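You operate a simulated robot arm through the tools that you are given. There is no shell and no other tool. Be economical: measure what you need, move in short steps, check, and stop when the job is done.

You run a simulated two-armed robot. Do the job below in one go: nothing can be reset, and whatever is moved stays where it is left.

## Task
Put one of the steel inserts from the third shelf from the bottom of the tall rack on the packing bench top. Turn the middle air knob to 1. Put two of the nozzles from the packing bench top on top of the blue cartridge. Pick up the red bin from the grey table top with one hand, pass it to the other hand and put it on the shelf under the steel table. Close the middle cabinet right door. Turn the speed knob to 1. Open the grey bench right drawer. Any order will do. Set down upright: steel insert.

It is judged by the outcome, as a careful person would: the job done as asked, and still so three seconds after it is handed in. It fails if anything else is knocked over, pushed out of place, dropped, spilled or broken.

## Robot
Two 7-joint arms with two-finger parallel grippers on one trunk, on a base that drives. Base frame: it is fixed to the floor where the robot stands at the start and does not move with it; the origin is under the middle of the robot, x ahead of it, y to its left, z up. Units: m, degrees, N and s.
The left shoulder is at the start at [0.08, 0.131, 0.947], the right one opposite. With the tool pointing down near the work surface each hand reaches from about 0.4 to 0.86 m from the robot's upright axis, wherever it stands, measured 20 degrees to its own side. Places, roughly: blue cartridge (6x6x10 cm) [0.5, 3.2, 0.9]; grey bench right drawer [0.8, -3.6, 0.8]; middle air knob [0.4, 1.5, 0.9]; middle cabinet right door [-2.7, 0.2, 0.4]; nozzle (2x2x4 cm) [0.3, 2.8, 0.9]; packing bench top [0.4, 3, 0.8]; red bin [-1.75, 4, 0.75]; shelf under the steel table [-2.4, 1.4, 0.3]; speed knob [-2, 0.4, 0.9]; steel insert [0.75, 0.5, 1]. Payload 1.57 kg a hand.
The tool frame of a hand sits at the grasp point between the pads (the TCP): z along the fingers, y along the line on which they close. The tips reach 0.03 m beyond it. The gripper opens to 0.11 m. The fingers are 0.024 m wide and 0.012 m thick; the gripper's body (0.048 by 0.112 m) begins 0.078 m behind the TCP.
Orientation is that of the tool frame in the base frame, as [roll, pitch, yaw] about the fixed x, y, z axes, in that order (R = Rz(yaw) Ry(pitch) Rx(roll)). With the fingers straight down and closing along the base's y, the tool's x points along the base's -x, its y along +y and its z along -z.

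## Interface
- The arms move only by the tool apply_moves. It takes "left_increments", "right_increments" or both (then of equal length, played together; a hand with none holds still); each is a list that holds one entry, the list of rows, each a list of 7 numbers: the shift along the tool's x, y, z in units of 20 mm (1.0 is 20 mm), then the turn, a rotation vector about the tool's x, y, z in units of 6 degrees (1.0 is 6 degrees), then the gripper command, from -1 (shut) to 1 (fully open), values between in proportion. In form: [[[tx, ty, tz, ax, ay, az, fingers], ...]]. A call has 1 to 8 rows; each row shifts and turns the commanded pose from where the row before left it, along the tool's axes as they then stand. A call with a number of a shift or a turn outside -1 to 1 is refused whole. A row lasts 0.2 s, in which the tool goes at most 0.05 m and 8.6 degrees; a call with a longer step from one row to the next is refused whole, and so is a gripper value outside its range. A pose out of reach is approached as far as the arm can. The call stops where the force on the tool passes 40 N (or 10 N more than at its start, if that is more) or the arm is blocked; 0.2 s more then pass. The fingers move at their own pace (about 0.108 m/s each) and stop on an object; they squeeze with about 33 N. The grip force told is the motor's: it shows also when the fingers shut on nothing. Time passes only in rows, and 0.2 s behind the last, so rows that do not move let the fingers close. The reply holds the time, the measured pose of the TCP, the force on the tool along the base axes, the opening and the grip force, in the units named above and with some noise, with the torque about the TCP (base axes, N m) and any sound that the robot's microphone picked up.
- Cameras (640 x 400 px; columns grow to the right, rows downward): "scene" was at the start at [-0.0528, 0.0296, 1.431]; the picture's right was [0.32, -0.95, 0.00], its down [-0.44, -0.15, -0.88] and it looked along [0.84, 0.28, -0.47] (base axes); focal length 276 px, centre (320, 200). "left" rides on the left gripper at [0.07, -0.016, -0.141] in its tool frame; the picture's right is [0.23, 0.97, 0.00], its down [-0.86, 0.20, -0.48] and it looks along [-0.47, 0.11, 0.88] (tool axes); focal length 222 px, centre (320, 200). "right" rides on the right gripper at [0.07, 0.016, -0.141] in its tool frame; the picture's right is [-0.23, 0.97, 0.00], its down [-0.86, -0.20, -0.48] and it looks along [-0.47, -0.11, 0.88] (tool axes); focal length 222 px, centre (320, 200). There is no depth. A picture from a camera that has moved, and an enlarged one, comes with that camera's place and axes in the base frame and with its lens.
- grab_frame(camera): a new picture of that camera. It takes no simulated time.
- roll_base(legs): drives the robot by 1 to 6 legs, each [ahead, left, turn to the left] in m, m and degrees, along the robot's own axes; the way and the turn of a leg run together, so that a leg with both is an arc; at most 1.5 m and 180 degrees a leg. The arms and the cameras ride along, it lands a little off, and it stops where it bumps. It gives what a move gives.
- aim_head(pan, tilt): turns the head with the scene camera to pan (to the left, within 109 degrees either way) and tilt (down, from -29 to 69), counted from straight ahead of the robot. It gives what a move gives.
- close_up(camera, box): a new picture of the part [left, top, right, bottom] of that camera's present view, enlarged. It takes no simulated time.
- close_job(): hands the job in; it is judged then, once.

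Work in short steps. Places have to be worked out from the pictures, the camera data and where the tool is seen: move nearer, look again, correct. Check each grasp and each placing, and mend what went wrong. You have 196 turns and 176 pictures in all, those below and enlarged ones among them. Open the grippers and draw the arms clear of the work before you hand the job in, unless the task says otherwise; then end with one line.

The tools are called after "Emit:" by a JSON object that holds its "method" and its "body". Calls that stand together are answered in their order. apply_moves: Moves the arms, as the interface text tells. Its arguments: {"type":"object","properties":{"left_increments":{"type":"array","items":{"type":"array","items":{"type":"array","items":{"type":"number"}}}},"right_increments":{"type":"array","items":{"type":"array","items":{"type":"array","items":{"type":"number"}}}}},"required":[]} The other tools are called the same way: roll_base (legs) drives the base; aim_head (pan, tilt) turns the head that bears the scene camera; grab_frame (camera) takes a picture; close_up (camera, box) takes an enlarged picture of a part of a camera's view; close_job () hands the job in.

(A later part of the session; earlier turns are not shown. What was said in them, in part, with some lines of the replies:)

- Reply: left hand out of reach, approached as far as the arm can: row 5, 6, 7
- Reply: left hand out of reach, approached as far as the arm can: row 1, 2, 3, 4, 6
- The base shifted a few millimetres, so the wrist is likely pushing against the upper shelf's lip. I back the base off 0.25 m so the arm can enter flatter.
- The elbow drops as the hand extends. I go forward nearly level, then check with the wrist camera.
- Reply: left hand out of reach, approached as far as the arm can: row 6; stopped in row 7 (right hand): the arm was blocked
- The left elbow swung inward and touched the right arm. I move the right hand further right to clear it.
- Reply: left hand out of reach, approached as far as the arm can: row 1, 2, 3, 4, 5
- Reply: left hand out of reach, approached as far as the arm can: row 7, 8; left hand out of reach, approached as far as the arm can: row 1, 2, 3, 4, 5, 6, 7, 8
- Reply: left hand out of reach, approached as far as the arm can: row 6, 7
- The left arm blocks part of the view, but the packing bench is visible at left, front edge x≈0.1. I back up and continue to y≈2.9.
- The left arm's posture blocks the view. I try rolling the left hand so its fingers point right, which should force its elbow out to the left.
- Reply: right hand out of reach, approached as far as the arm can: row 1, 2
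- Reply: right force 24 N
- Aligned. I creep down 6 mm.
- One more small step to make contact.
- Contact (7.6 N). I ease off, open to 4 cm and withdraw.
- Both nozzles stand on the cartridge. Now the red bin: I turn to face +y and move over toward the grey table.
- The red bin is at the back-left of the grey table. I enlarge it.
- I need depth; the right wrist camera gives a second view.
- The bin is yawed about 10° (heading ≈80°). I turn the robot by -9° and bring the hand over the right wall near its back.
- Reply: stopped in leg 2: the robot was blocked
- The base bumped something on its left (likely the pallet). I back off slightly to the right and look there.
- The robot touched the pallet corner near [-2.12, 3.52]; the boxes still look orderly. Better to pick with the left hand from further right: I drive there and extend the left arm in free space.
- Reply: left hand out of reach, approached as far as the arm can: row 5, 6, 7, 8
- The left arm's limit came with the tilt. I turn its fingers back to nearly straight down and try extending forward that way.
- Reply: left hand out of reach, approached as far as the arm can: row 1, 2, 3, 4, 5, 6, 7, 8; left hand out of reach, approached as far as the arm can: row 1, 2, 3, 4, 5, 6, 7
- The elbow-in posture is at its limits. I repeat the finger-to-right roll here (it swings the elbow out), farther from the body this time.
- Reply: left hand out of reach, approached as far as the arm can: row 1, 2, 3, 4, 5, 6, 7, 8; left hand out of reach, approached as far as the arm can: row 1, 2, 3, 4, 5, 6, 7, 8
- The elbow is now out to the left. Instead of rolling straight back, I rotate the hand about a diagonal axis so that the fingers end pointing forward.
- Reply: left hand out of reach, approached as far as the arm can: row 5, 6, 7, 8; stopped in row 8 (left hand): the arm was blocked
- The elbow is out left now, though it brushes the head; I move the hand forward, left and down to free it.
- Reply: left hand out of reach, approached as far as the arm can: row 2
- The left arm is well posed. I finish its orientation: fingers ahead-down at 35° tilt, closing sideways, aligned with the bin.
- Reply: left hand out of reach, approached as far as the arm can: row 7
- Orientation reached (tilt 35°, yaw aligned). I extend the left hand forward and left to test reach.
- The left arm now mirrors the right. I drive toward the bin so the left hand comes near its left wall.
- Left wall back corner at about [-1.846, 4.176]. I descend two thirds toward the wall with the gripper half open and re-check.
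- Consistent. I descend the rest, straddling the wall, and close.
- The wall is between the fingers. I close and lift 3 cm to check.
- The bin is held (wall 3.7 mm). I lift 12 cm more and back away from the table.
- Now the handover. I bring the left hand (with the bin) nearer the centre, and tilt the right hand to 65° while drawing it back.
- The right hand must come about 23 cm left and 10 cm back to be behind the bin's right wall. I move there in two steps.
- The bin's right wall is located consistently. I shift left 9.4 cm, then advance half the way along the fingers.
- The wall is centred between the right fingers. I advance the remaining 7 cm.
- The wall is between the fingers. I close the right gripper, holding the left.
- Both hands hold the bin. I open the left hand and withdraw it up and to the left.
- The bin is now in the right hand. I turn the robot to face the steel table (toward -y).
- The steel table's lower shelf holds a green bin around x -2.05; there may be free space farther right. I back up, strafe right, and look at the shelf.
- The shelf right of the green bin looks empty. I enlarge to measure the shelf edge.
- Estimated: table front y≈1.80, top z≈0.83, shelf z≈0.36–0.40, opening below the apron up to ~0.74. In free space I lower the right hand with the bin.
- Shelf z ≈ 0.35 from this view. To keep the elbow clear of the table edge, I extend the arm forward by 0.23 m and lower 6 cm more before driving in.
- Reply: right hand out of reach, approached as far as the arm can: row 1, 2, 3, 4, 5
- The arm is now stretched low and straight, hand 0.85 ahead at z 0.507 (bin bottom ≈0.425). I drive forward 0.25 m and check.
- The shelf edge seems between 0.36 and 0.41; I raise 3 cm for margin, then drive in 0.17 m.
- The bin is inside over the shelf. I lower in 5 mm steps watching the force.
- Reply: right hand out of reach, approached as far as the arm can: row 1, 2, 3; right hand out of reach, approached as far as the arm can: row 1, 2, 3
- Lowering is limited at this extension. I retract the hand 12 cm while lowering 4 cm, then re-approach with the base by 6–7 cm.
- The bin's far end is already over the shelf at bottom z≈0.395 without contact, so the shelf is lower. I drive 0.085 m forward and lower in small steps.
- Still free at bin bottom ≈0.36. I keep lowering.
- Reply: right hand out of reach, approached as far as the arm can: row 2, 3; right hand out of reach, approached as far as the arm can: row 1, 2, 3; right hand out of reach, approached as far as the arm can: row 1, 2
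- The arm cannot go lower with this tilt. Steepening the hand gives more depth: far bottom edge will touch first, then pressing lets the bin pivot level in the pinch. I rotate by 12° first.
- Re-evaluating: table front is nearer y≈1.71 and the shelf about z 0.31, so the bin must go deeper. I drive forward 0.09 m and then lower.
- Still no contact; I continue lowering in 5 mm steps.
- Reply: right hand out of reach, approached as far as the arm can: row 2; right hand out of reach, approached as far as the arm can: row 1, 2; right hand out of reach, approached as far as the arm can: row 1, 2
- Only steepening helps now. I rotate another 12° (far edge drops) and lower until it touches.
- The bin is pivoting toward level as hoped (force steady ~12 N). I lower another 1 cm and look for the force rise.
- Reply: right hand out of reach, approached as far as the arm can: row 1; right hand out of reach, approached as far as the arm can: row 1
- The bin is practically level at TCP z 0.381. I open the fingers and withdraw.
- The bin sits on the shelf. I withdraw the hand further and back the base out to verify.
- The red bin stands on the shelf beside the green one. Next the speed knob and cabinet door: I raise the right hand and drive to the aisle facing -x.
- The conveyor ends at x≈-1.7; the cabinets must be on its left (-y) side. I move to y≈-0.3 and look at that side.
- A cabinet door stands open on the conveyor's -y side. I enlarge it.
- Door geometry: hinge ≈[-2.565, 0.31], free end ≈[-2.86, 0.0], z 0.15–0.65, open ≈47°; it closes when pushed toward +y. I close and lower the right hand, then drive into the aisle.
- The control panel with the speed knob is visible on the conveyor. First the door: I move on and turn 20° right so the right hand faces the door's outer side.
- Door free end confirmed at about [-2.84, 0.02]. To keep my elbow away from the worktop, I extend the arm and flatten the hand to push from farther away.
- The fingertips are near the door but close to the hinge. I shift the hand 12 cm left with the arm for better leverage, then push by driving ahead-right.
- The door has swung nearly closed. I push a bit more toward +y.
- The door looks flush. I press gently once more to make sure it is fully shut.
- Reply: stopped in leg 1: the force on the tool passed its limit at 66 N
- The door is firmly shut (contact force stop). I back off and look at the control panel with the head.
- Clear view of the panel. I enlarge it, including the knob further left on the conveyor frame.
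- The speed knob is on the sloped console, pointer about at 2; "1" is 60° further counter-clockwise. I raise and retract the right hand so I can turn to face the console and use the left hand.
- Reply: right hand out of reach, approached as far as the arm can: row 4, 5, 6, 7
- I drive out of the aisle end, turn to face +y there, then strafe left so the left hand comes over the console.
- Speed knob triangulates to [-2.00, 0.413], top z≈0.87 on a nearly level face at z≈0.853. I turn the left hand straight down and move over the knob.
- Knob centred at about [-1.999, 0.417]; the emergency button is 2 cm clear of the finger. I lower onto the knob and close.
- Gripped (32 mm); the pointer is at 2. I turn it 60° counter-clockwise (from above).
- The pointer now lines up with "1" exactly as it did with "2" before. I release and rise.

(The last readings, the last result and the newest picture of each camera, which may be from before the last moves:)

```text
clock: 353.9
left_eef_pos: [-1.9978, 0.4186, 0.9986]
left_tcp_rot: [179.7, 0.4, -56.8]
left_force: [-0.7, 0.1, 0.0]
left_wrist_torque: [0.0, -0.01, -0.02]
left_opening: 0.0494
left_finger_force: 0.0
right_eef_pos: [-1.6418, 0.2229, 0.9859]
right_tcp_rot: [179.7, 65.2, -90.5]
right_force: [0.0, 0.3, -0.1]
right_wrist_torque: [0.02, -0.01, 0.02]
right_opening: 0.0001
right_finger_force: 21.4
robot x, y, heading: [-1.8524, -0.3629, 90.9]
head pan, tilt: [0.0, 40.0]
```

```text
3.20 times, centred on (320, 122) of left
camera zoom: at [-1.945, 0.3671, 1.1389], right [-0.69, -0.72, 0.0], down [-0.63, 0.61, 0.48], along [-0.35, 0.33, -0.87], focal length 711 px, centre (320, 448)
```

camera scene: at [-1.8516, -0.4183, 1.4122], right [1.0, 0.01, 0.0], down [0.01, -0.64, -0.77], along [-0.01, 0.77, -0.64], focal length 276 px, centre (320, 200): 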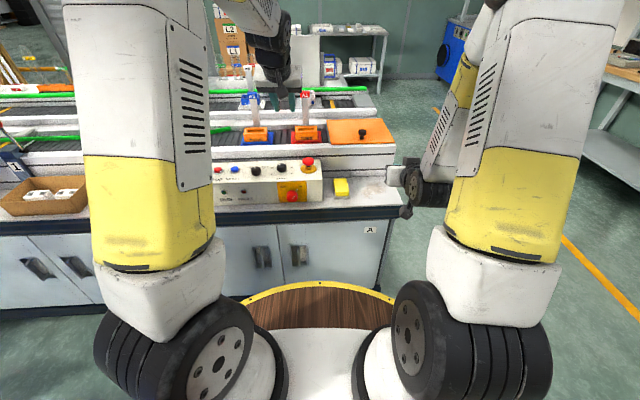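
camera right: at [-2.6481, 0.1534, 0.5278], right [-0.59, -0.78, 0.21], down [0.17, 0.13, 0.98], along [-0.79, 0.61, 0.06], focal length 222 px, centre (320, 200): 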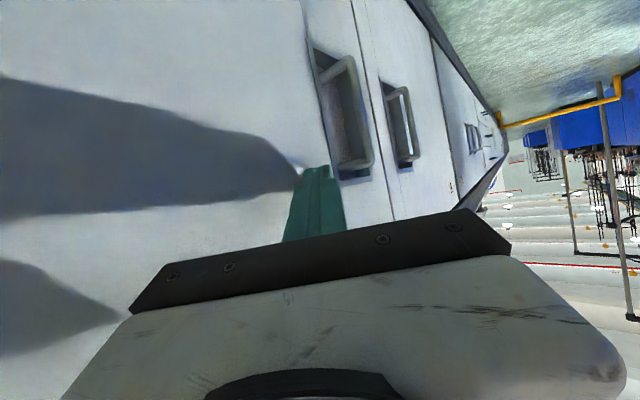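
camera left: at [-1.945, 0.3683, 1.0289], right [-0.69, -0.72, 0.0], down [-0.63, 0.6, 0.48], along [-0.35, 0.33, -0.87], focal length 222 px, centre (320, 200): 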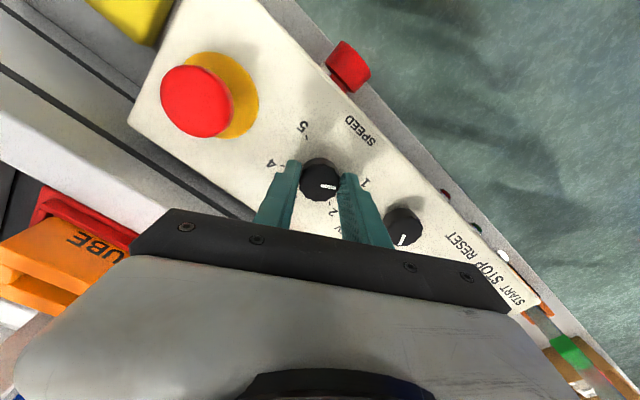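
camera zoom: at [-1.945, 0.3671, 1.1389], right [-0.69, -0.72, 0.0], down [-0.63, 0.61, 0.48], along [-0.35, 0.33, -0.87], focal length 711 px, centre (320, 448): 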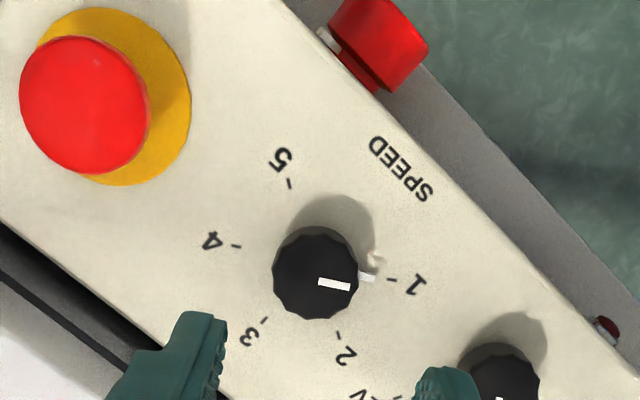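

Speed is at 1. I raise and straighten the left hand, then drive to the set-up bench for the air knob.

Emit:
{"method": "apply_moves", "body": {"left_increments": [[[0, 0, -1, 0, 0, 1, -0.1], [0, 0, -1, 0, 0, 1, -0.1], [0, 0, -1, 0, 0, 1, -0.1], [0, 0, -1, 0, 0, 1, -0.1], [0, 0, -1, 0, 0, 1, -0.1], [0, 0, -1, 0, 0, 0.5, -0.1], [0, 0, 0, 0, 0, 0, -0.1]]]}}

Emit:
{"method": "roll_base", "body": {"legs": [[0, -1.2, 0], [0, 0, -90.8], [0, 1.3, 0], [0, 0.43, 0]]}}

Emit:
{"method": "aim_head", "body": {"pan": 0, "tilt": 32}}

Emit:
{"method": "grab_frame", "body": {"camera": "scene"}}

Emit:
{"method": "grab_frame", "body": {"camera": "left"}}

```text
clock: 355.5
left_eef_pos: [-1.9973, 0.4097, 1.1171]
left_tcp_rot: [179.6, 0.2, -89.9]
left_force: [0.6, -1.0, 0.4]
left_wrist_torque: [0.0, -0.02, 0.01]
left_opening: 0.05
left_finger_force: 0.1
left hand out of reach, approached as far as the arm can: row 6
right_eef_pos: [-1.6418, 0.2221, 0.9856]
right_tcp_rot: [179.5, 65.1, -90.5]
right_force: [0.5, 0.0, 0.9]
right_wrist_torque: [0.01, 0.0, 0.02]
right_opening: 0.0
right_finger_force: 21.5
robot x, y, heading: [-1.8574, -0.3635, 90.7]
head pan, tilt: [0.0, 40.0]
```

```text
clock: 373.8
left_eef_pos: [0.0869, 1.5296, 1.1156]
left_tcp_rot: [179.6, 0.1, -179.3]
left_force: [1.2, 0.9, 1.5]
left_wrist_torque: [0.01, 0.0, 0.0]
left_opening: 0.0494
left_finger_force: 0.1
right_eef_pos: [-0.097, 1.1701, 0.9859]
right_tcp_rot: [179.6, 65.1, 180.0]
right_force: [0.5, 1.0, -0.5]
right_wrist_torque: [0.03, -0.01, 0.02]
right_opening: 0.0001
right_finger_force: 21.1
robot x, y, heading: [-0.6862, 1.378, 1.0]
head pan, tilt: [0.0, 40.0]
```

```text
clock: 374.4
left_eef_pos: [0.0874, 1.5289, 1.1167]
left_tcp_rot: [179.6, 0.2, -179.3]
left_force: [-1.2, -0.4, 0.0]
left_wrist_torque: [-0.02, 0.02, 0.03]
left_opening: 0.0493
left_finger_force: 0.1
right_eef_pos: [-0.0975, 1.1718, 0.9855]
right_tcp_rot: [179.5, 65.2, 179.9]
right_force: [0.8, -0.8, 0.2]
right_wrist_torque: [0.0, 0.0, 0.02]
right_opening: 0.0001
right_finger_force: 21.2
robot x, y, heading: [-0.6868, 1.3765, 1.2]
head pan, tilt: [0.0, 32.0]
```

```text
24 pictures are left
camera scene: at [-0.7347, 1.3767, 1.4243], right [0.02, -1.0, 0.0], down [-0.53, -0.01, -0.85], along [0.85, 0.02, -0.53], focal length 276 px, centre (320, 200)
```

scene: 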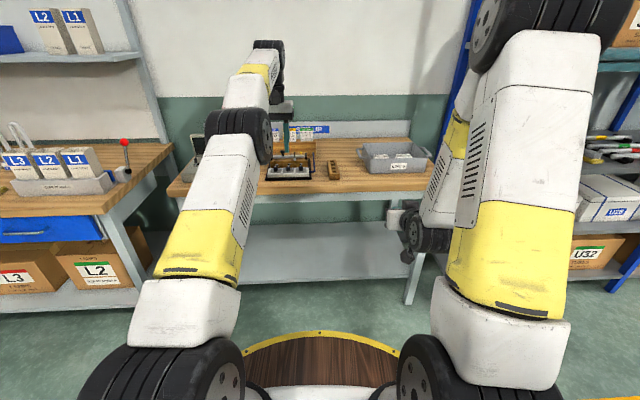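

```text
23 pictures are left
camera left: at [0.018, 1.5105, 1.2564], right [-0.24, 0.97, 0.01], down [0.85, 0.21, 0.48], along [0.47, 0.12, -0.88], focal length 222 px, centre (320, 200)
```

left: 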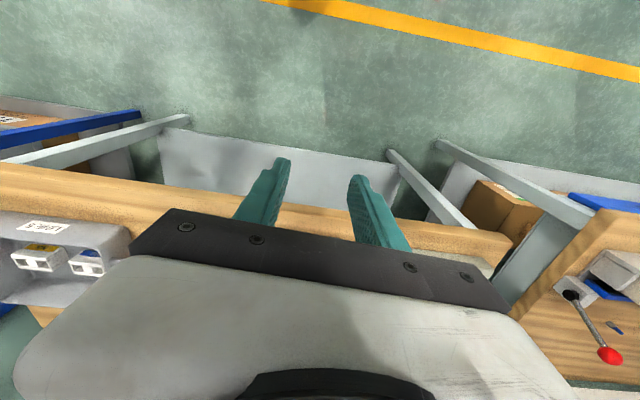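

The air-knob plate is around (290, 165) in the scene view. I enlarge it.

Emit:
{"method": "close_up", "body": {"camera": "scene", "box": [245, 130, 345, 192]}}

```text
6.40 times, centred on (295, 161) of scene
camera zoom: at [-0.7347, 1.3767, 1.4243], right [0.02, -1.0, 0.0], down [-0.53, -0.01, -0.85], along [0.85, 0.02, -0.53], focal length 1766 px, centre (480, 450)
```

zoom: 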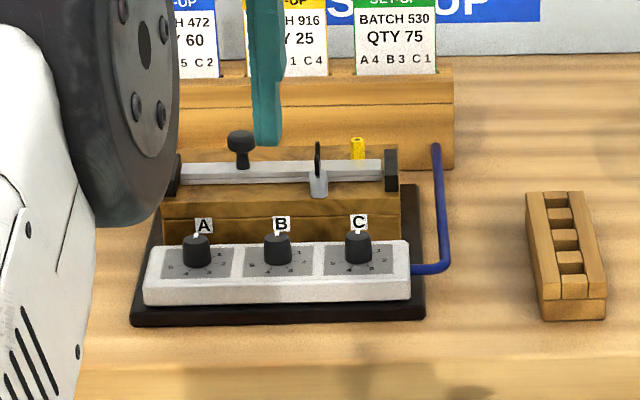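

Knob B is the middle one, at about [0.382, 1.543]. I drive forward so the left hand comes above it and look.

Emit:
{"method": "roll_base", "body": {"legs": [[0.28, 0.008, 0]]}}

Emit:
{"method": "apply_moves", "body": {"left_increments": [[[0, 0, 0.8, 0, 0, 0, -0.1], [0, 0, 0.8, 0, 0, 0, -0.1], [0, 0, 0.8, 0, 0, 0, -0.1], [0, 0, 0, 0, 0, 0, -0.1]]]}}

Emit:
{"method": "close_up", "body": {"camera": "left", "box": [200, 40, 440, 190]}}

```text
clock: 376.4
left_eef_pos: [0.3676, 1.5432, 1.1176]
left_tcp_rot: [179.6, 0.2, -179.4]
left_force: [-0.1, -0.2, 1.0]
left_wrist_torque: [0.01, -0.01, -0.02]
left_opening: 0.0496
left_finger_force: 0.1
right_eef_pos: [0.1838, 1.1838, 0.9866]
right_tcp_rot: [179.6, 65.2, 179.9]
right_force: [0.5, 0.4, -0.1]
right_wrist_torque: [-0.01, 0.0, -0.02]
right_opening: 0.0003
right_finger_force: 21.0
robot x, y, heading: [-0.4055, 1.3938, 1.1]
head pan, tilt: [0.0, 32.0]
```

```text
clock: 377.4
left_eef_pos: [0.3678, 1.5417, 1.0683]
left_tcp_rot: [179.6, 0.2, -179.4]
left_force: [-0.2, -0.7, -1.2]
left_wrist_torque: [0.01, -0.01, -0.01]
left_opening: 0.0495
left_finger_force: 0.1
right_eef_pos: [0.1825, 1.1848, 0.9868]
right_tcp_rot: [179.5, 65.2, 179.8]
right_force: [0.4, -0.1, 0.5]
right_wrist_torque: [0.03, -0.01, 0.02]
right_opening: 0.0001
right_finger_force: 21.1
robot x, y, heading: [-0.4079, 1.3904, 1.2]
head pan, tilt: [0.0, 32.0]
```

```text
2.67 times, centred on (320, 115) of left
camera zoom: at [0.2986, 1.5243, 1.2086], right [-0.24, 0.97, 0.01], down [0.85, 0.21, 0.48], along [0.47, 0.12, -0.88], focal length 592 px, centre (320, 427)
```

zoom: 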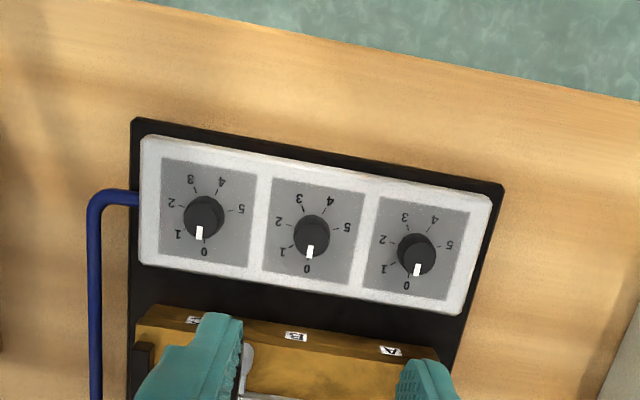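

Knob B: pointer at 0; "1" is ~51° clockwise from above. Knob top ≈[0.355, 1.536, 0.913], about 18 mm wide. I lower part way with a narrow opening and check.

Emit:
{"method": "apply_moves", "body": {"left_increments": [[[0.128, -0.057, 1, 0, 0, 0, -0.38], [0.128, -0.057, 1, 0, 0, 0, -0.38], [0.128, -0.057, 1, 0, 0, 0, -0.38], [0.128, -0.057, 1, 0, 0, 0, -0.38], [0.128, -0.057, 1, 0, 0, 0, -0.38], [0, 0, 0, 0, 0, 0, -0.38]]]}}

Emit:
{"method": "close_up", "body": {"camera": "left", "box": [220, 60, 420, 185]}}

```text
clock: 378.8
left_eef_pos: [0.3547, 1.5371, 0.9681]
left_tcp_rot: [179.6, 0.0, -179.3]
left_force: [1.2, 0.1, 0.3]
left_wrist_torque: [-0.03, 0.01, -0.02]
left_opening: 0.0339
left_finger_force: 0.1
right_eef_pos: [0.1834, 1.1844, 0.9865]
right_tcp_rot: [179.5, 65.2, 180.0]
right_force: [0.2, -0.5, 1.3]
right_wrist_torque: [-0.01, 0.02, 0.01]
right_opening: 0.0
right_finger_force: 21.2
robot x, y, heading: [-0.4058, 1.3918, 1.3]
head pan, tilt: [0.0, 32.0]
```

```text
3.20 times, centred on (320, 122) of left
camera zoom: at [0.2863, 1.5191, 1.1077], right [-0.24, 0.97, 0.01], down [0.85, 0.21, 0.48], along [0.47, 0.12, -0.88], focal length 711 px, centre (320, 448)
```

zoom: 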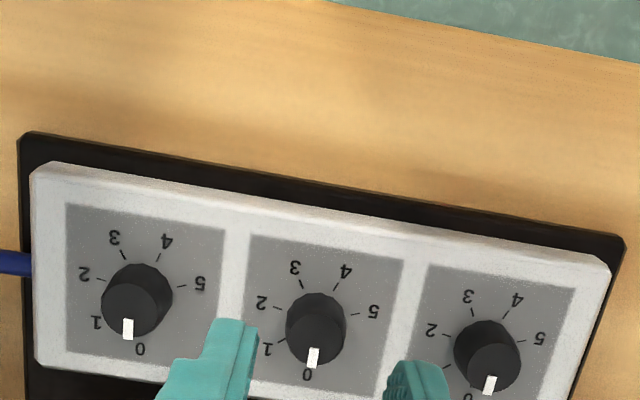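

Centred within 2 mm. I lower 3 cm, then creep to find the plate before closing.

Emit:
{"method": "apply_moves", "body": {"left_increments": [[[0, -0.05, 0.75, 0, 0, 0, -0.38], [0, -0.05, 0.75, 0, 0, 0, -0.38], [0, 0, 0, 0, 0, 0, -0.38]]]}}

Emit:
{"method": "apply_moves", "body": {"left_increments": [[[0, 0, 0.12, 0, 0, 0, -0.38], [0, 0, 0.12, 0, 0, 0, -0.38], [0, 0, 0.0, 0, 0, 0, -0.38]]]}}

Emit:
{"method": "close_up", "body": {"camera": "left", "box": [220, 80, 420, 205]}}

```text
clock: 379.6
left_eef_pos: [0.356, 1.5347, 0.9381]
left_tcp_rot: [179.6, 0.0, -179.5]
left_force: [-0.9, -0.5, 0.0]
left_wrist_torque: [0.03, -0.01, 0.02]
left_opening: 0.0344
left_finger_force: 0.0
right_eef_pos: [0.1828, 1.1842, 0.986]
right_tcp_rot: [179.5, 65.2, 179.9]
right_force: [-0.4, 0.4, 0.9]
right_wrist_torque: [0.03, 0.01, -0.02]
right_opening: 0.0
right_finger_force: 21.7
robot x, y, heading: [-0.4081, 1.3896, 1.2]
head pan, tilt: [0.0, 32.0]
```

```text
clock: 380.4
left_eef_pos: [0.3561, 1.5364, 0.9346]
left_tcp_rot: [179.7, 0.0, -179.4]
left_force: [0.2, 0.3, 0.2]
left_wrist_torque: [0.01, 0.02, 0.0]
left_opening: 0.0342
left_finger_force: 0.0
right_eef_pos: [0.183, 1.1842, 0.9864]
right_tcp_rot: [179.5, 65.2, 179.9]
right_force: [-0.1, -0.3, 0.3]
right_wrist_torque: [-0.01, -0.05, 0.0]
right_opening: 0.0001
right_finger_force: 21.3
robot x, y, heading: [-0.4037, 1.3894, 0.9]
head pan, tilt: [0.0, 32.0]
```

```text
3.20 times, centred on (320, 142) of left
camera zoom: at [0.2862, 1.5173, 1.0731], right [-0.24, 0.97, 0.01], down [0.85, 0.21, 0.48], along [0.47, 0.12, -0.88], focal length 711 px, centre (320, 384)
```

zoom: 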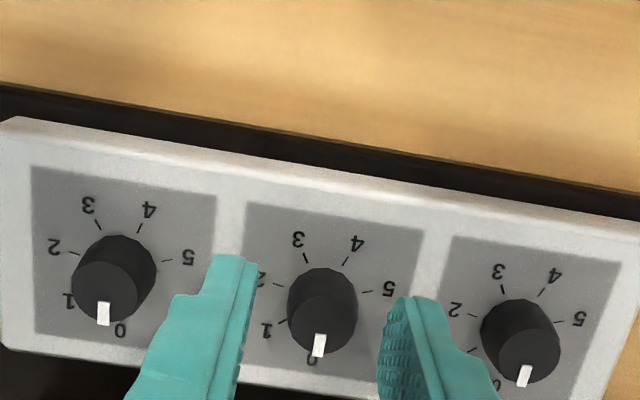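

The knob is between the fingertips. I lower 4 mm more and close.

Emit:
{"method": "apply_moves", "body": {"left_increments": [[[0, 0, 0.12, 0, 0, 0, -0.38], [0, 0, 0.08, 0, 0, 0, -0.38], [0, 0, 0, 0, 0, 0, -1], [0, 0, 0, 0, 0, 0, -1], [0, 0, 0, 0, 0, 0, -1]]]}}

```text
clock: 381.6
left_eef_pos: [0.3549, 1.5354, 0.9293]
left_tcp_rot: [179.6, 0.2, -179.3]
left_force: [0.1, 2.7, 0.3]
left_wrist_torque: [0.14, 0.04, -0.03]
left_opening: 0.0178
left_finger_force: 32.7
right_eef_pos: [0.183, 1.184, 0.9864]
right_tcp_rot: [179.6, 65.3, 180.0]
right_force: [0.7, 0.1, 0.2]
right_wrist_torque: [0.01, -0.02, -0.04]
right_opening: 0.0
right_finger_force: 21.2
robot x, y, heading: [-0.4059, 1.3874, 1.2]
head pan, tilt: [0.0, 32.0]
```

Gripped at 17.8 mm. I turn it 51° clockwise (from above).

Emit:
{"method": "apply_moves", "body": {"left_increments": [[[0, 0, 0, 0, 0, 1, -1], [0, 0, 0, 0, 0, 1, -1], [0, 0, 0, 0, 0, 1, -1], [0, 0, 0, 0, 0, 1, -1], [0, 0, 0, 0, 0, 1, -1], [0, 0, 0, 0, 0, 1, -1], [0, 0, 0, 0, 0, 1, -1], [0, 0, 0, 0, 0, 1, -1]]]}}

Emit:
{"method": "apply_moves", "body": {"left_increments": [[[0, 0, 0, 0, 0, 0.5, -1], [0, 0, 0, 0, 0, 0, -1], [0, 0, 0, 0, 0, 0, -0.38], [0, 0, 0, 0, 0, 0, -0.38], [0, 0, -0.5, 0, 0, 0, -0.38], [0, 0, -1, 0, 0, 0, -0.38], [0, 0, -1, 0, 0, 0, -0.38]]]}}

Emit:
{"method": "close_up", "body": {"camera": "left", "box": [220, 60, 420, 185]}}

```text
clock: 383.4
left_eef_pos: [0.3561, 1.5368, 0.9288]
left_tcp_rot: [179.5, -0.3, 132.6]
left_force: [8.9, 18.8, -0.2]
left_wrist_torque: [0.01, -0.76, -0.02]
left_opening: 0.0177
left_finger_force: 33.4
right_eef_pos: [0.1833, 1.1856, 0.9863]
right_tcp_rot: [179.6, 65.1, 179.9]
right_force: [0.9, 0.0, -0.5]
right_wrist_torque: [0.03, 0.04, 0.0]
right_opening: 0.0002
right_finger_force: 21.2
robot x, y, heading: [-0.4044, 1.3937, 1.2]
head pan, tilt: [0.0, 32.0]
```

```text
clock: 385.0
left_eef_pos: [0.3551, 1.5347, 0.9806]
left_tcp_rot: [179.6, -0.3, 129.7]
left_force: [-0.1, 0.0, -0.3]
left_wrist_torque: [0.01, -0.01, 0.01]
left_opening: 0.0339
left_finger_force: 0.1
right_eef_pos: [0.1831, 1.1842, 0.9863]
right_tcp_rot: [179.6, 65.2, 180.0]
right_force: [-0.9, -0.2, -0.2]
right_wrist_torque: [0.01, -0.01, -0.03]
right_opening: 0.0
right_finger_force: 21.2
robot x, y, heading: [-0.4051, 1.3931, 1.0]
head pan, tilt: [0.0, 32.0]
```

```text
3.20 times, centred on (320, 122) of left
camera zoom: at [0.2984, 1.5772, 1.1204], right [0.61, 0.8, 0.01], down [0.7, -0.53, 0.48], along [0.38, -0.28, -0.88], focal length 711 px, centre (320, 448)
```

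zoom: 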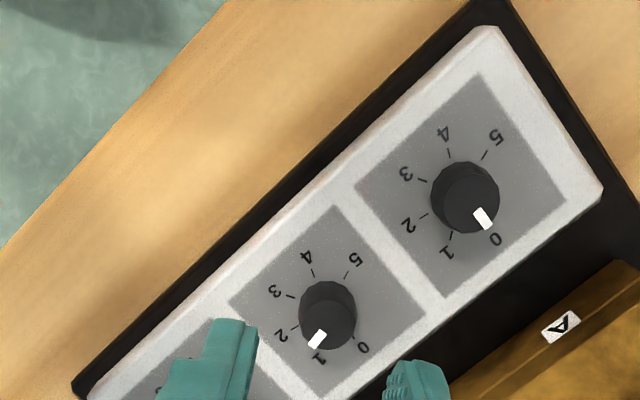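

The pointer is near 1; I zoom in further to judge it exactly.

Emit:
{"method": "close_up", "body": {"camera": "left", "box": [290, 130, 350, 180]}}

```text
8.00 times, centred on (320, 155) of left
camera zoom: at [0.2984, 1.5772, 1.1204], right [0.61, 0.8, 0.01], down [0.7, -0.53, 0.48], along [0.38, -0.28, -0.88], focal length 1777 px, centre (320, 560)
```

zoom: 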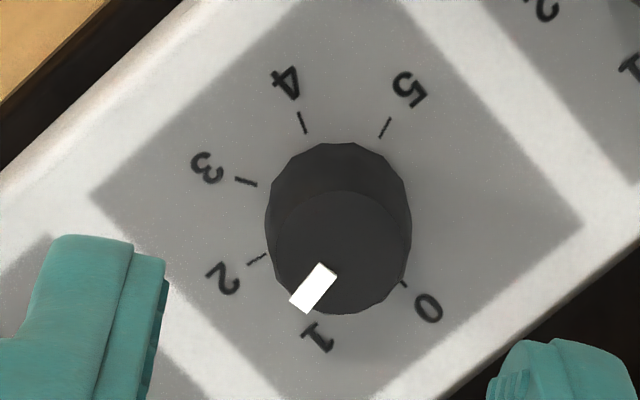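

The pointer overshot, roughly midway between 1 and 2. I re-grip and look before turning it back.

Emit:
{"method": "apply_moves", "body": {"left_increments": [[[0, 0, 1, 0, 0, 0, -0.38], [0, 0, 1, 0, 0, 0, -0.38], [0, 0, 0.45, 0, 0, 0, -0.38], [0, 0, 0, 0, 0, 0, -0.38], [0, 0, 0, 0, 0, 0, -1], [0, 0, 0, 0, 0, 0, -1], [0, 0, 0, 0, 0, 0, -1]]]}}

Emit:
{"method": "close_up", "body": {"camera": "left", "box": [270, 130, 370, 200]}}

```text
clock: 386.6
left_eef_pos: [0.356, 1.5361, 0.9296]
left_tcp_rot: [179.5, -0.2, 129.8]
left_force: [14.3, 8.2, -3.3]
left_wrist_torque: [0.02, -0.66, 0.02]
left_opening: 0.0178
left_finger_force: 32.5
right_eef_pos: [0.1834, 1.1852, 0.9855]
right_tcp_rot: [179.6, 65.1, -180.0]
right_force: [0.2, 0.0, 0.5]
right_wrist_torque: [0.04, 0.01, 0.01]
right_opening: 0.0
right_finger_force: 21.0
robot x, y, heading: [-0.4062, 1.392, 1.1]
head pan, tilt: [0.0, 32.0]
```

```text
5.71 times, centred on (320, 165) of left
camera zoom: at [0.2996, 1.5793, 1.0707], right [0.6, 0.8, 0.01], down [0.7, -0.53, 0.48], along [0.39, -0.28, -0.88], focal length 1269 px, centre (320, 400)
```

zoom: 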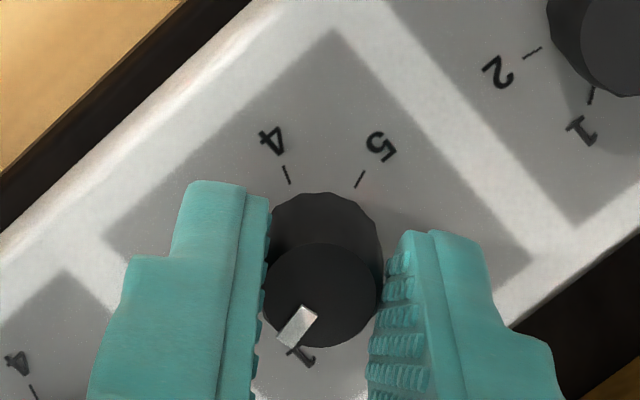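

The grip didn't change it; pointer is about 27° past 1. I turn back 27.5° counter-clockwise and look while still gripping.

Emit:
{"method": "apply_moves", "body": {"left_increments": [[[0, 0, 0, 0, 0, -1, -1], [0, 0, 0, 0, 0, -1, -1], [0, 0, 0, 0, 0, -1, -1], [0, 0, 0, 0, 0, -1, -1], [0, 0, 0, 0, 0, -0.6, -1], [0, 0, 0, 0, 0, 0, -1]]]}}

Emit:
{"method": "close_up", "body": {"camera": "left", "box": [270, 130, 370, 200]}}

```text
clock: 388.0
left_eef_pos: [0.3555, 1.5364, 0.9297]
left_tcp_rot: [179.5, 0.0, 157.3]
left_force: [20.7, 15.3, -1.1]
left_wrist_torque: [0.65, -0.28, 0.03]
left_opening: 0.0179
left_finger_force: 32.3
right_eef_pos: [0.184, 1.1846, 0.9853]
right_tcp_rot: [179.6, 65.3, 180.0]
right_force: [-0.2, -0.9, -0.6]
right_wrist_torque: [0.0, -0.01, 0.03]
right_opening: 0.0002
right_finger_force: 21.3
robot x, y, heading: [-0.4037, 1.3937, 1.3]
head pan, tilt: [0.0, 32.0]
```

```text
5.71 times, centred on (320, 165) of left
camera zoom: at [0.2858, 1.5476, 1.0704], right [0.17, 0.99, 0.01], down [0.86, -0.15, 0.48], along [0.48, -0.07, -0.88], focal length 1269 px, centre (320, 400)
```

zoom: 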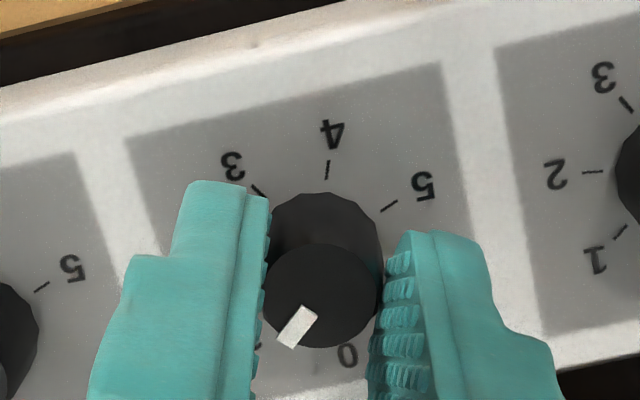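

Now the pointer direction matches tick 1's direction. I release, rise and verify.

Emit:
{"method": "apply_moves", "body": {"left_increments": [[[0, 0, 0, 0, 0, 0, -0.38], [0, 0, 0, 0, 0, 0, -0.38], [0, 0, -0.5, 0, 0, 0, -0.38], [0, 0, -1, 0, 0, 0, -0.38], [0, 0, -1, 0, 0, 0, -0.38], [0, 0, -1, 0, 0, 0, -0.38], [0, 0, 0, 0, 0, 0, -0.38]]]}}

Emit:
{"method": "close_up", "body": {"camera": "left", "box": [280, 110, 360, 170]}}

```text
clock: 389.6
left_eef_pos: [0.3537, 1.535, 1.0006]
left_tcp_rot: [179.5, 0.0, 157.2]
left_force: [-0.1, -0.1, -0.4]
left_wrist_torque: [0.02, -0.03, 0.0]
left_opening: 0.0344
left_finger_force: 0.1
right_eef_pos: [0.1835, 1.1843, 0.9863]
right_tcp_rot: [179.6, 65.1, 180.0]
right_force: [-0.3, 0.1, -0.4]
right_wrist_torque: [0.03, -0.03, -0.01]
right_opening: 0.0
right_finger_force: 21.1
robot x, y, heading: [-0.4067, 1.3964, 0.9]
head pan, tilt: [0.0, 32.0]
```

```text
6.67 times, centred on (320, 140) of left
camera zoom: at [0.2847, 1.5461, 1.1413], right [0.17, 0.99, 0.01], down [0.86, -0.15, 0.48], along [0.47, -0.07, -0.88], focal length 1481 px, centre (320, 600)
```

zoom: 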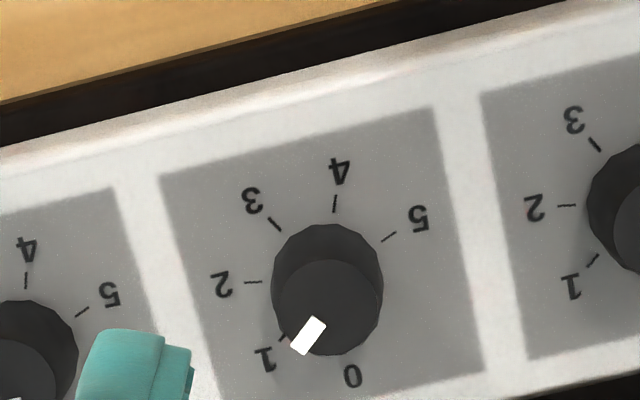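

Knob B points at 1. Last is the grey bench drawer: I raise the left hand and drive along the aisle to y≈-3.3.

Emit:
{"method": "apply_moves", "body": {"left_increments": [[[0, 0, -1, 0, 0, -1, -0.38], [0, 0, -1, 0, 0, -1, -0.38], [0, 0, -1, 0, 0, -1, -0.38], [0, 0, -1, 0, 0, -0.8, -0.38], [0, 0, 0, 0, 0, 0, -0.38]]]}}

Emit:
{"method": "roll_base", "body": {"legs": [[-0.35, 0, -1], [0, -1.5, 0], [0, -1.5, 0], [0, -1.5, 0]]}}

Emit:
{"method": "aim_head", "body": {"pan": -8, "tilt": 25}}

Emit:
{"method": "grab_frame", "body": {"camera": "scene"}}

```text
clock: 390.8
left_eef_pos: [0.3553, 1.5328, 1.0807]
left_tcp_rot: [179.6, 0.2, -179.9]
left_force: [0.5, 0.3, 0.1]
left_wrist_torque: [-0.01, 0.02, -0.03]
left_opening: 0.034
left_finger_force: 0.1
right_eef_pos: [0.1825, 1.184, 0.9859]
right_tcp_rot: [179.7, 65.1, 179.9]
right_force: [-0.6, -0.3, 0.9]
right_wrist_torque: [0.0, -0.01, -0.01]
right_opening: 0.0
right_finger_force: 21.5
robot x, y, heading: [-0.4045, 1.3887, 0.7]
head pan, tilt: [0.0, 32.0]
```

```text
clock: 414.3
left_eef_pos: [0.0363, -3.0139, 1.0804]
left_tcp_rot: [179.6, 0.1, 179.4]
left_force: [0.5, -0.3, -0.1]
left_wrist_torque: [-0.02, -0.01, 0.03]
left_opening: 0.0339
left_finger_force: 0.0
right_eef_pos: [-0.139, -3.3611, 0.987]
right_tcp_rot: [179.6, 65.2, 179.2]
right_force: [0.7, 0.1, -0.1]
right_wrist_torque: [-0.01, -0.01, 0.0]
right_opening: 0.0
right_finger_force: 21.1
robot x, y, heading: [-0.7261, -3.1478, 0.5]
head pan, tilt: [0.0, 32.0]
```

```text
clock: 415.0
left_eef_pos: [0.0367, -3.0143, 1.0813]
left_tcp_rot: [179.6, 0.1, 179.5]
left_force: [0.4, -0.5, -0.1]
left_wrist_torque: [-0.03, 0.0, 0.05]
left_opening: 0.0342
left_finger_force: 0.1
right_eef_pos: [-0.1393, -3.3627, 0.9866]
right_tcp_rot: [179.6, 65.1, 179.3]
right_force: [0.3, -0.6, 0.3]
right_wrist_torque: [0.0, 0.03, 0.02]
right_opening: 0.0
right_finger_force: 21.0
robot x, y, heading: [-0.7202, -3.1526, 0.3]
head pan, tilt: [-8.0, 25.0]
```

```text
13 pictures are left
camera scene: at [-0.7717, -3.161, 1.4354], right [-0.13, -0.99, 0.0], down [-0.42, 0.06, -0.91], along [0.9, -0.12, -0.42], focal length 276 px, centre (320, 200)
```

scene: 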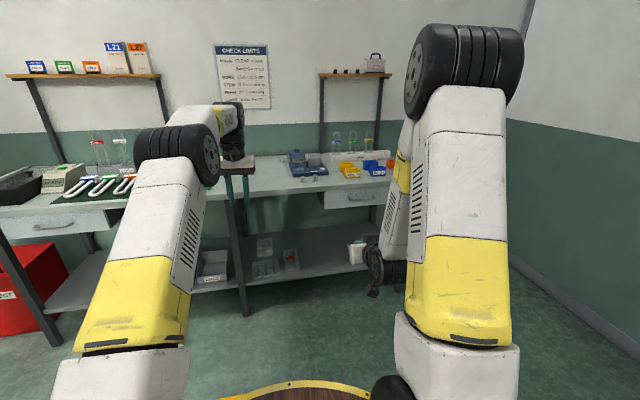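

The right drawer with a bar handle is visible. I zoom in.

Emit:
{"method": "close_up", "body": {"camera": "scene", "box": [300, 160, 420, 235]}}

```text
5.33 times, centred on (360, 198) of scene
camera zoom: at [-0.7717, -3.161, 1.4354], right [-0.13, -0.99, 0.0], down [-0.42, 0.06, -0.91], along [0.9, -0.12, -0.42], focal length 1472 px, centre (107, 213)
```

zoom: 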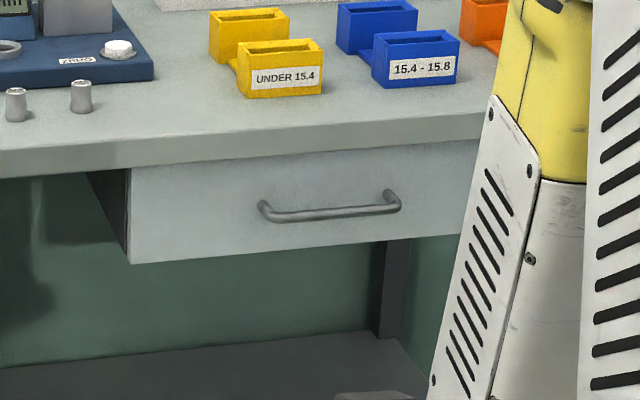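

Drawer bar handle estimated near [0.56, -3.57, 0.80]. I take the right wrist view for a second bearing.

Emit:
{"method": "grab_frame", "body": {"camera": "right"}}

```text
11 pictures are left
camera right: at [-0.2965, -3.3461, 0.9824], right [0.1, 0.97, 0.21], down [-0.08, -0.2, 0.98], along [0.99, -0.12, 0.05], focal length 222 px, centre (320, 200)
```

right: 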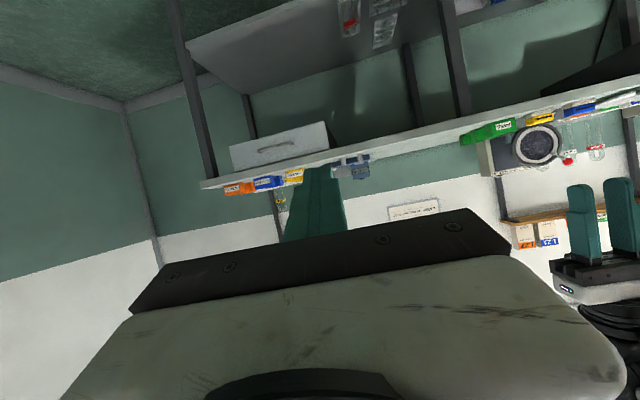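

Triangulated handle: [0.616, -3.59, 0.773]. I lower and extend the right hand, flatten it to 75°, then roll it 90° so the fingers close vertically on the bar.

Emit:
{"method": "apply_moves", "body": {"right_increments": [[[0.7, 0, 0.87, 0, 0, 0, -1], [0.7, 0, 0.87, 0, 0, 0, -1], [0.7, 0, 0.87, 0, 0, 0, -1], [0.7, 0, 0.87, 0, 0, 0, -1], [0.7, 0, 0.87, 0, 0, 0, 0], [0.7, 0, 0.87, 0, 0, 0, 0], [0.7, 0, 0.87, 0, 0, 0, 0], [0.7, 0, 0.87, 0, 0, 0, 0]]]}}

Emit:
{"method": "apply_moves", "body": {"right_increments": [[[0.7, 0, 0.87, 0, -0.8, 0, 0], [0.7, 0, 0.87, 0, -0.8, 0, 0], [0, 0, 0, 0, 0, 1, 0], [0, 0, 0, 0, 0, 1, 0], [0, 0, 0, 0, 0, 1, 0], [0, 0, 0, 0, 0, 1, 0], [0, 0, 0, 0, 0, 1, 0], [0, 0, 0, 0, 0, 1, 0]]]}}

Emit:
{"method": "apply_moves", "body": {"right_increments": [[[0, 0, 0, 0, 0, 1, 0], [0, 0, 0, 0, 0, 1, 0], [0, 0, 0, 0, 0, 1, 0], [0, 0, 0, 0, 0, 1, 0], [0, 0, 0, 0, 0, 1, 0], [0, 0, 0, 0, 0, 1, 0], [0, 0, 0, 0, 0, 1, 0], [0, 0, 0, 0, 0, 1, 0]]]}}

```text
clock: 416.8
left_eef_pos: [0.0358, -3.0139, 1.0802]
left_tcp_rot: [179.6, 0.1, 179.4]
left_force: [-0.4, -0.3, -0.3]
left_wrist_torque: [-0.01, 0.0, -0.03]
left_opening: 0.0342
left_finger_force: 0.0
right_eef_pos: [-0.0597, -3.3613, 0.8258]
right_tcp_rot: [179.6, 65.1, 179.1]
right_force: [-0.2, -0.2, -0.4]
right_wrist_torque: [0.02, 0.0, 0.02]
right_opening: 0.0549
right_finger_force: 0.1
robot x, y, heading: [-0.7255, -3.1464, 0.3]
head pan, tilt: [-8.0, 25.0]
```

```text
clock: 418.6
left_eef_pos: [0.0371, -3.0136, 1.0812]
left_tcp_rot: [179.6, 0.1, 179.4]
left_force: [0.4, -0.4, 0.3]
left_wrist_torque: [0.01, -0.02, 0.03]
left_opening: 0.0339
left_finger_force: 0.2
right_eef_pos: [-0.0375, -3.3621, 0.7872]
right_tcp_rot: [114.6, 51.0, 109.3]
right_force: [-0.5, 0.3, 0.2]
right_wrist_torque: [-0.01, -0.01, -0.02]
right_opening: 0.0551
right_finger_force: 0.1
robot x, y, heading: [-0.7256, -3.1473, 0.5]
head pan, tilt: [-8.0, 25.0]
```

```text
clock: 420.4
left_eef_pos: [0.037, -3.0139, 1.081]
left_tcp_rot: [179.6, 0.1, 179.3]
left_force: [-0.4, 0.3, 0.3]
left_wrist_torque: [0.0, -0.01, 0.01]
left_opening: 0.0341
left_finger_force: 0.1
right_eef_pos: [-0.037, -3.3619, 0.7868]
right_tcp_rot: [105.3, 5.5, 91.3]
right_force: [-0.4, -0.7, 0.4]
right_wrist_torque: [-0.02, -0.01, 0.03]
right_opening: 0.055
right_finger_force: 0.0
robot x, y, heading: [-0.7231, -3.1451, 0.3]
head pan, tilt: [-8.0, 25.0]
```

The right hand is rolled with fingers ahead. I retract and lift the left hand for clearance, finish the roll, then drive near the handle.

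Emit:
{"method": "apply_moves", "body": {"left_increments": [[[1, 0, -0.4, 0, 0, 0, -0.38], [1, 0, -0.4, 0, 0, 0, -0.38], [1, 0, -0.4, 0, 0, 0, -0.38], [1, 0, -0.4, 0, 0, 0, -0.38], [1, 0, -0.4, 0, 0, 0, -0.38], [1, 0, -0.4, 0, 0, 0, -0.38], [1, 0, -0.4, 0, 0, 0, -0.38], [1, 0, -0.4, 0, 0, 0, -0.38]]], "right_increments": [[[0, 0, 0, 0, 0, 0.9, 0], [0, 0, 0, 0, 0, 0, 0], [0, 0, 0, 0, 0, 0, 0], [0, 0, 0, 0, 0, 0, 0], [0, 0, 0, 0, 0, 0, 0], [0, 0, 0, 0, 0, 0, 0], [0, 0, 0, 0, 0, 0, 0], [0, 0, 0, 0, 0, 0, 0]]]}}

Emit:
{"method": "roll_base", "body": {"legs": [[0, -0.228, 0], [0.5, 0, 0]]}}

Emit:
{"method": "grab_frame", "body": {"camera": "right"}}

Emit:
{"method": "grab_frame", "body": {"camera": "scene"}}

```text
clock: 422.2
left_eef_pos: [-0.1227, -3.0127, 1.1445]
left_tcp_rot: [179.5, 0.1, 179.3]
left_force: [1.3, -0.1, -0.3]
left_wrist_torque: [0.02, 0.04, 0.01]
left_opening: 0.034
left_finger_force: 0.1
right_eef_pos: [-0.038, -3.3609, 0.7866]
right_tcp_rot: [105.2, 0.3, 89.9]
right_force: [0.8, -0.3, 0.1]
right_wrist_torque: [-0.01, 0.0, -0.03]
right_opening: 0.0551
right_finger_force: 0.0
robot x, y, heading: [-0.7249, -3.1495, 0.7]
head pan, tilt: [-8.0, 25.0]
```

```text
clock: 426.5
left_eef_pos: [0.381, -3.2333, 1.1447]
left_tcp_rot: [179.5, 0.1, 179.6]
left_force: [0.1, -0.4, 0.2]
left_wrist_torque: [-0.02, 0.01, -0.01]
left_opening: 0.0339
left_finger_force: 0.1
right_eef_pos: [0.4666, -3.5815, 0.7858]
right_tcp_rot: [105.2, 0.4, 90.0]
right_force: [0.0, 0.5, 0.2]
right_wrist_torque: [0.01, 0.01, 0.0]
right_opening: 0.0551
right_finger_force: 0.1
robot x, y, heading: [-0.2231, -3.3697, 0.7]
head pan, tilt: [-8.0, 25.0]
```

```text
10 pictures are left
camera right: at [0.3335, -3.5129, 0.8394], right [0.26, -0.22, 0.94], down [-0.51, -0.86, -0.06], along [0.82, -0.47, -0.33], focal length 222 px, centre (320, 200)
```

right: 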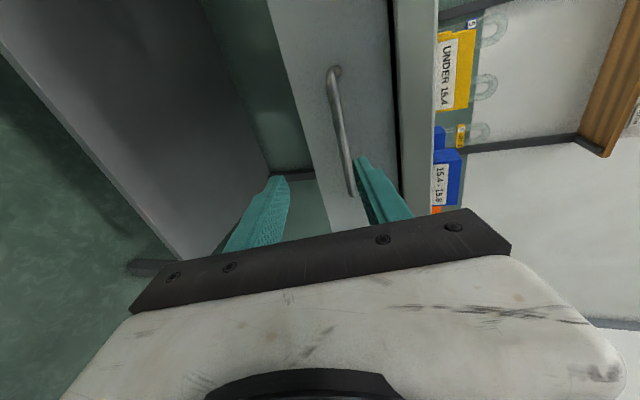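

```text
9 pictures are left
camera scene: at [-0.2687, -3.3835, 1.4355], right [-0.13, -0.99, 0.0], down [-0.42, 0.05, -0.91], along [0.9, -0.12, -0.42], focal length 276 px, centre (320, 200)
```

scene: 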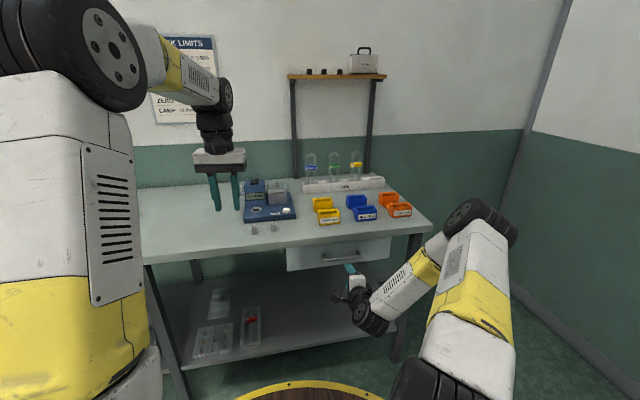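

The bar lies between the finger planes, slightly near the upper one. I adjust down 6 mm and drive ahead 0.12 m.

Emit:
{"method": "apply_moves", "body": {"right_increments": [[[0, -0.29, 0.08, 0, 0, 0, 0], [0, 0, 0, 0, 0, 0, 0]]]}}

Emit:
{"method": "roll_base", "body": {"legs": [[0.12, 0, 0]]}}

Emit:
{"method": "grab_frame", "body": {"camera": "right"}}

```text
clock: 427.1
left_eef_pos: [0.3801, -3.2321, 1.1449]
left_tcp_rot: [179.6, 0.1, 179.5]
left_force: [0.4, -0.5, 0.2]
left_wrist_torque: [-0.02, -0.02, 0.0]
left_opening: 0.0341
left_finger_force: 0.1
right_eef_pos: [0.4654, -3.5814, 0.7794]
right_tcp_rot: [105.2, 0.4, 89.9]
right_force: [-0.3, 0.1, -0.3]
right_wrist_torque: [0.0, -0.03, 0.0]
right_opening: 0.0549
right_finger_force: 0.0
robot x, y, heading: [-0.2235, -3.3709, 0.7]
head pan, tilt: [-8.0, 25.0]
```

```text
clock: 428.3
left_eef_pos: [0.4886, -3.2323, 1.1438]
left_tcp_rot: [179.6, 0.1, 179.6]
left_force: [0.5, 0.4, -0.4]
left_wrist_torque: [0.0, -0.01, -0.02]
left_opening: 0.034
left_finger_force: 0.1
right_eef_pos: [0.5709, -3.5793, 0.7792]
right_tcp_rot: [105.4, 0.3, 90.1]
right_force: [-5.6, -0.1, 2.7]
right_wrist_torque: [0.03, -0.28, 0.1]
right_opening: 0.0564
right_finger_force: 0.7
robot x, y, heading: [-0.1139, -3.3677, 0.8]
head pan, tilt: [-8.0, 25.0]
stopped in leg 1: the force on the tool passed its limit at 88 N (the readings are from after the stop); the commanded pose is now the measured one
```

```text
8 pictures are left
camera right: at [0.4384, -3.5115, 0.8328], right [0.26, -0.22, 0.94], down [-0.51, -0.86, -0.06], along [0.82, -0.47, -0.34], focal length 222 px, centre (320, 200)
```

right: 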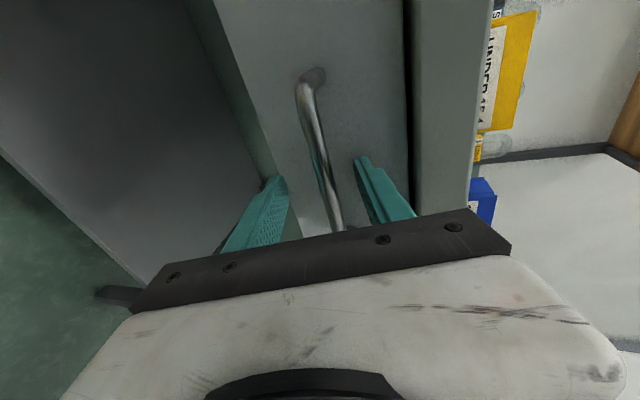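

The fingertips touched the drawer face and the bar is between the fingers. I close on the bar.

Emit:
{"method": "apply_moves", "body": {"right_increments": [[[0, 0, -0.3, 0, 0, 0, 0], [0, 0, 0, 0, 0, 0, -1], [0, 0, 0, 0, 0, 0, -1], [0, 0, 0, 0, 0, 0, -1], [0, 0, 0, 0, 0, 0, -1]]]}}

```text
clock: 429.3
left_eef_pos: [0.4884, -3.2319, 1.1444]
left_tcp_rot: [179.6, 0.0, 179.5]
left_force: [0.0, -0.3, -0.4]
left_wrist_torque: [-0.01, 0.02, 0.02]
left_opening: 0.0342
left_finger_force: 0.1
right_eef_pos: [0.5675, -3.5802, 0.7867]
right_tcp_rot: [104.6, 0.4, 90.0]
right_force: [-11.9, -1.2, 8.1]
right_wrist_torque: [-0.75, -0.07, 0.05]
right_opening: 0.0121
right_finger_force: 29.3
robot x, y, heading: [-0.1089, -3.3655, 0.7]
head pan, tilt: [-8.0, 25.0]
stopped in row 4 (right hand): the force on the tool passed its limit at 42 N (the readings are from after the stop); the commanded pose is now the measured one
```

The bar is gripped (12 mm). I pull by driving back 0.2 m.

Emit:
{"method": "roll_base", "body": {"legs": [[-0.2, 0, 0]]}}

Emit:
{"method": "grab_frame", "body": {"camera": "scene"}}

```text
clock: 430.9
left_eef_pos: [0.2905, -3.2353, 1.1439]
left_tcp_rot: [179.5, 0.2, 179.6]
left_force: [-0.8, -0.3, -0.7]
left_wrist_torque: [-0.03, -0.03, -0.01]
left_opening: 0.0338
left_finger_force: 0.1
right_eef_pos: [0.3699, -3.5847, 0.7864]
right_tcp_rot: [104.4, 0.5, 89.8]
right_force: [2.9, -24.5, 12.8]
right_wrist_torque: [-0.74, -0.15, -0.09]
right_opening: 0.012
right_finger_force: 29.8
robot x, y, heading: [-0.3089, -3.371, 0.4]
head pan, tilt: [-8.0, 25.0]
```

```text
7 pictures are left
camera scene: at [-0.3586, -3.385, 1.4355], right [-0.13, -0.99, 0.0], down [-0.42, 0.06, -0.91], along [0.9, -0.12, -0.42], focal length 276 px, centre (320, 200)
```

scene: 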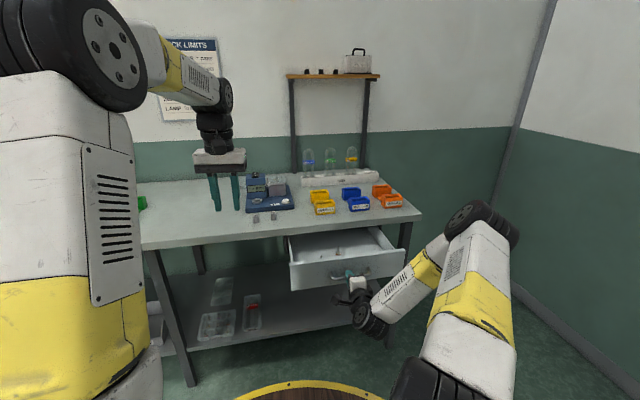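

The drawer is open about 20 cm. I pull a little further to make it clearly open.

Emit:
{"method": "roll_base", "body": {"legs": [[-0.08, -0.003, 0]]}}

```text
clock: 432.0
left_eef_pos: [0.2098, -3.2391, 1.1444]
left_tcp_rot: [179.5, 0.1, 179.4]
left_force: [0.0, -0.5, 0.4]
left_wrist_torque: [0.0, -0.02, 0.0]
left_opening: 0.0341
left_finger_force: 0.0
right_eef_pos: [0.2886, -3.5895, 0.7872]
right_tcp_rot: [104.4, 0.7, 89.6]
right_force: [2.4, -12.1, 0.7]
right_wrist_torque: [-0.78, -0.11, -0.09]
right_opening: 0.0121
right_finger_force: 29.3
robot x, y, heading: [-0.3928, -3.3769, 0.4]
head pan, tilt: [-8.0, 25.0]
```

I open the fingers and withdraw straight back along the fingers.

Emit:
{"method": "apply_moves", "body": {"right_increments": [[[0, 0, 0, 0, 0, 0, 0.1], [0, 0, 0, 0, 0, 0, 0.1], [0, 0, 0, 0, 0, 0, 0.1], [0, 0, -1, 0, 0, 0, 0.1], [0, 0, -1, 0, 0, 0, 0.1], [0, 0, -1, 0, 0, 0, 0.1], [0, 0, -1, 0, 0, 0, 0.1]]]}}

Emit:
{"method": "roll_base", "body": {"legs": [[-0.3, 0, 0]]}}

Emit:
{"method": "grab_frame", "body": {"camera": "scene"}}

```text
clock: 433.6
left_eef_pos: [0.2095, -3.2402, 1.1445]
left_tcp_rot: [179.4, 0.1, 179.5]
left_force: [-0.2, 0.2, -0.2]
left_wrist_torque: [-0.02, -0.01, 0.02]
left_opening: 0.0339
left_finger_force: 0.0
right_eef_pos: [0.2123, -3.5893, 0.8049]
right_tcp_rot: [104.4, 0.6, 89.7]
right_force: [0.4, 0.5, 0.4]
right_wrist_torque: [-0.02, -0.01, -0.03]
right_opening: 0.0603
right_finger_force: 0.1
robot x, y, heading: [-0.391, -3.374, 0.4]
head pan, tilt: [-8.0, 25.0]
```

```text
clock: 435.6
left_eef_pos: [-0.092, -3.2414, 1.1432]
left_tcp_rot: [179.5, 0.1, 179.5]
left_force: [-0.2, -1.2, 0.3]
left_wrist_torque: [0.02, -0.01, -0.01]
left_opening: 0.0341
left_finger_force: 0.0
right_eef_pos: [-0.0927, -3.5914, 0.8065]
right_tcp_rot: [104.5, 0.6, 89.5]
right_force: [0.0, 0.0, -0.2]
right_wrist_torque: [-0.01, -0.04, -0.01]
right_opening: 0.0604
right_finger_force: 0.1
robot x, y, heading: [-0.695, -3.3774, 0.4]
head pan, tilt: [-8.0, 25.0]
```

```text
6 pictures are left
camera scene: at [-0.7419, -3.3906, 1.4355], right [-0.13, -0.99, 0.0], down [-0.42, 0.06, -0.91], along [0.9, -0.12, -0.42], focal length 276 px, centre (320, 200)
```

scene: 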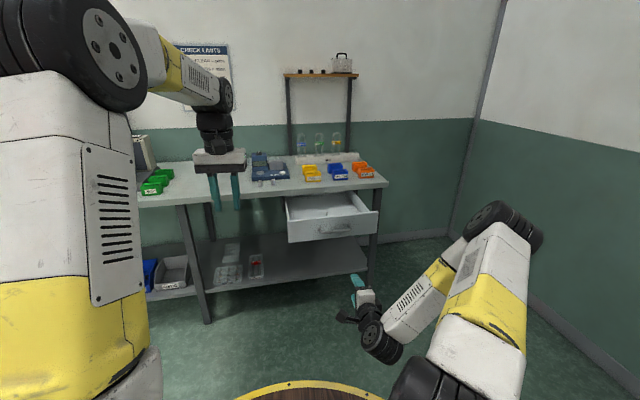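

The drawer stays open and everything else was verified when done. I open both grippers fully before handing in.

Emit:
{"method": "apply_moves", "body": {"left_increments": [[[0, 0, 0, 0, 0, 0, 1], [0, 0, 0, 0, 0, 0, 1], [0, 0, 0, 0, 0, 0, 1]]], "right_increments": [[[0, 0, 0, 0, 0, 0, 1], [0, 0, 0, 0, 0, 0, 1], [0, 0, 0, 0, 0, 0, 1]]]}}

```text
clock: 436.4
left_eef_pos: [-0.0924, -3.2417, 1.1438]
left_tcp_rot: [179.4, 0.1, 179.4]
left_force: [-0.9, -0.6, -0.7]
left_wrist_torque: [-0.01, 0.0, 0.0]
left_opening: 0.1099
left_finger_force: 0.2
right_eef_pos: [-0.0907, -3.5928, 0.8067]
right_tcp_rot: [104.3, 0.7, 89.5]
right_force: [0.2, 0.4, -0.7]
right_wrist_torque: [0.01, 0.0, -0.03]
right_opening: 0.11
right_finger_force: 0.0
robot x, y, heading: [-0.6941, -3.3769, 0.5]
head pan, tilt: [-8.0, 25.0]
```

All seven parts are complete and the arms are clear; I hand the job in.

Emit:
{"method": "close_job", "body": {}}

```text
The job is handed in.
```

All seven parts are done and handed in. The base touched the pallet by the grey table once, and the boxes still looked in place. The red bin was lowered tilted and pressed level as it landed on the shelf.
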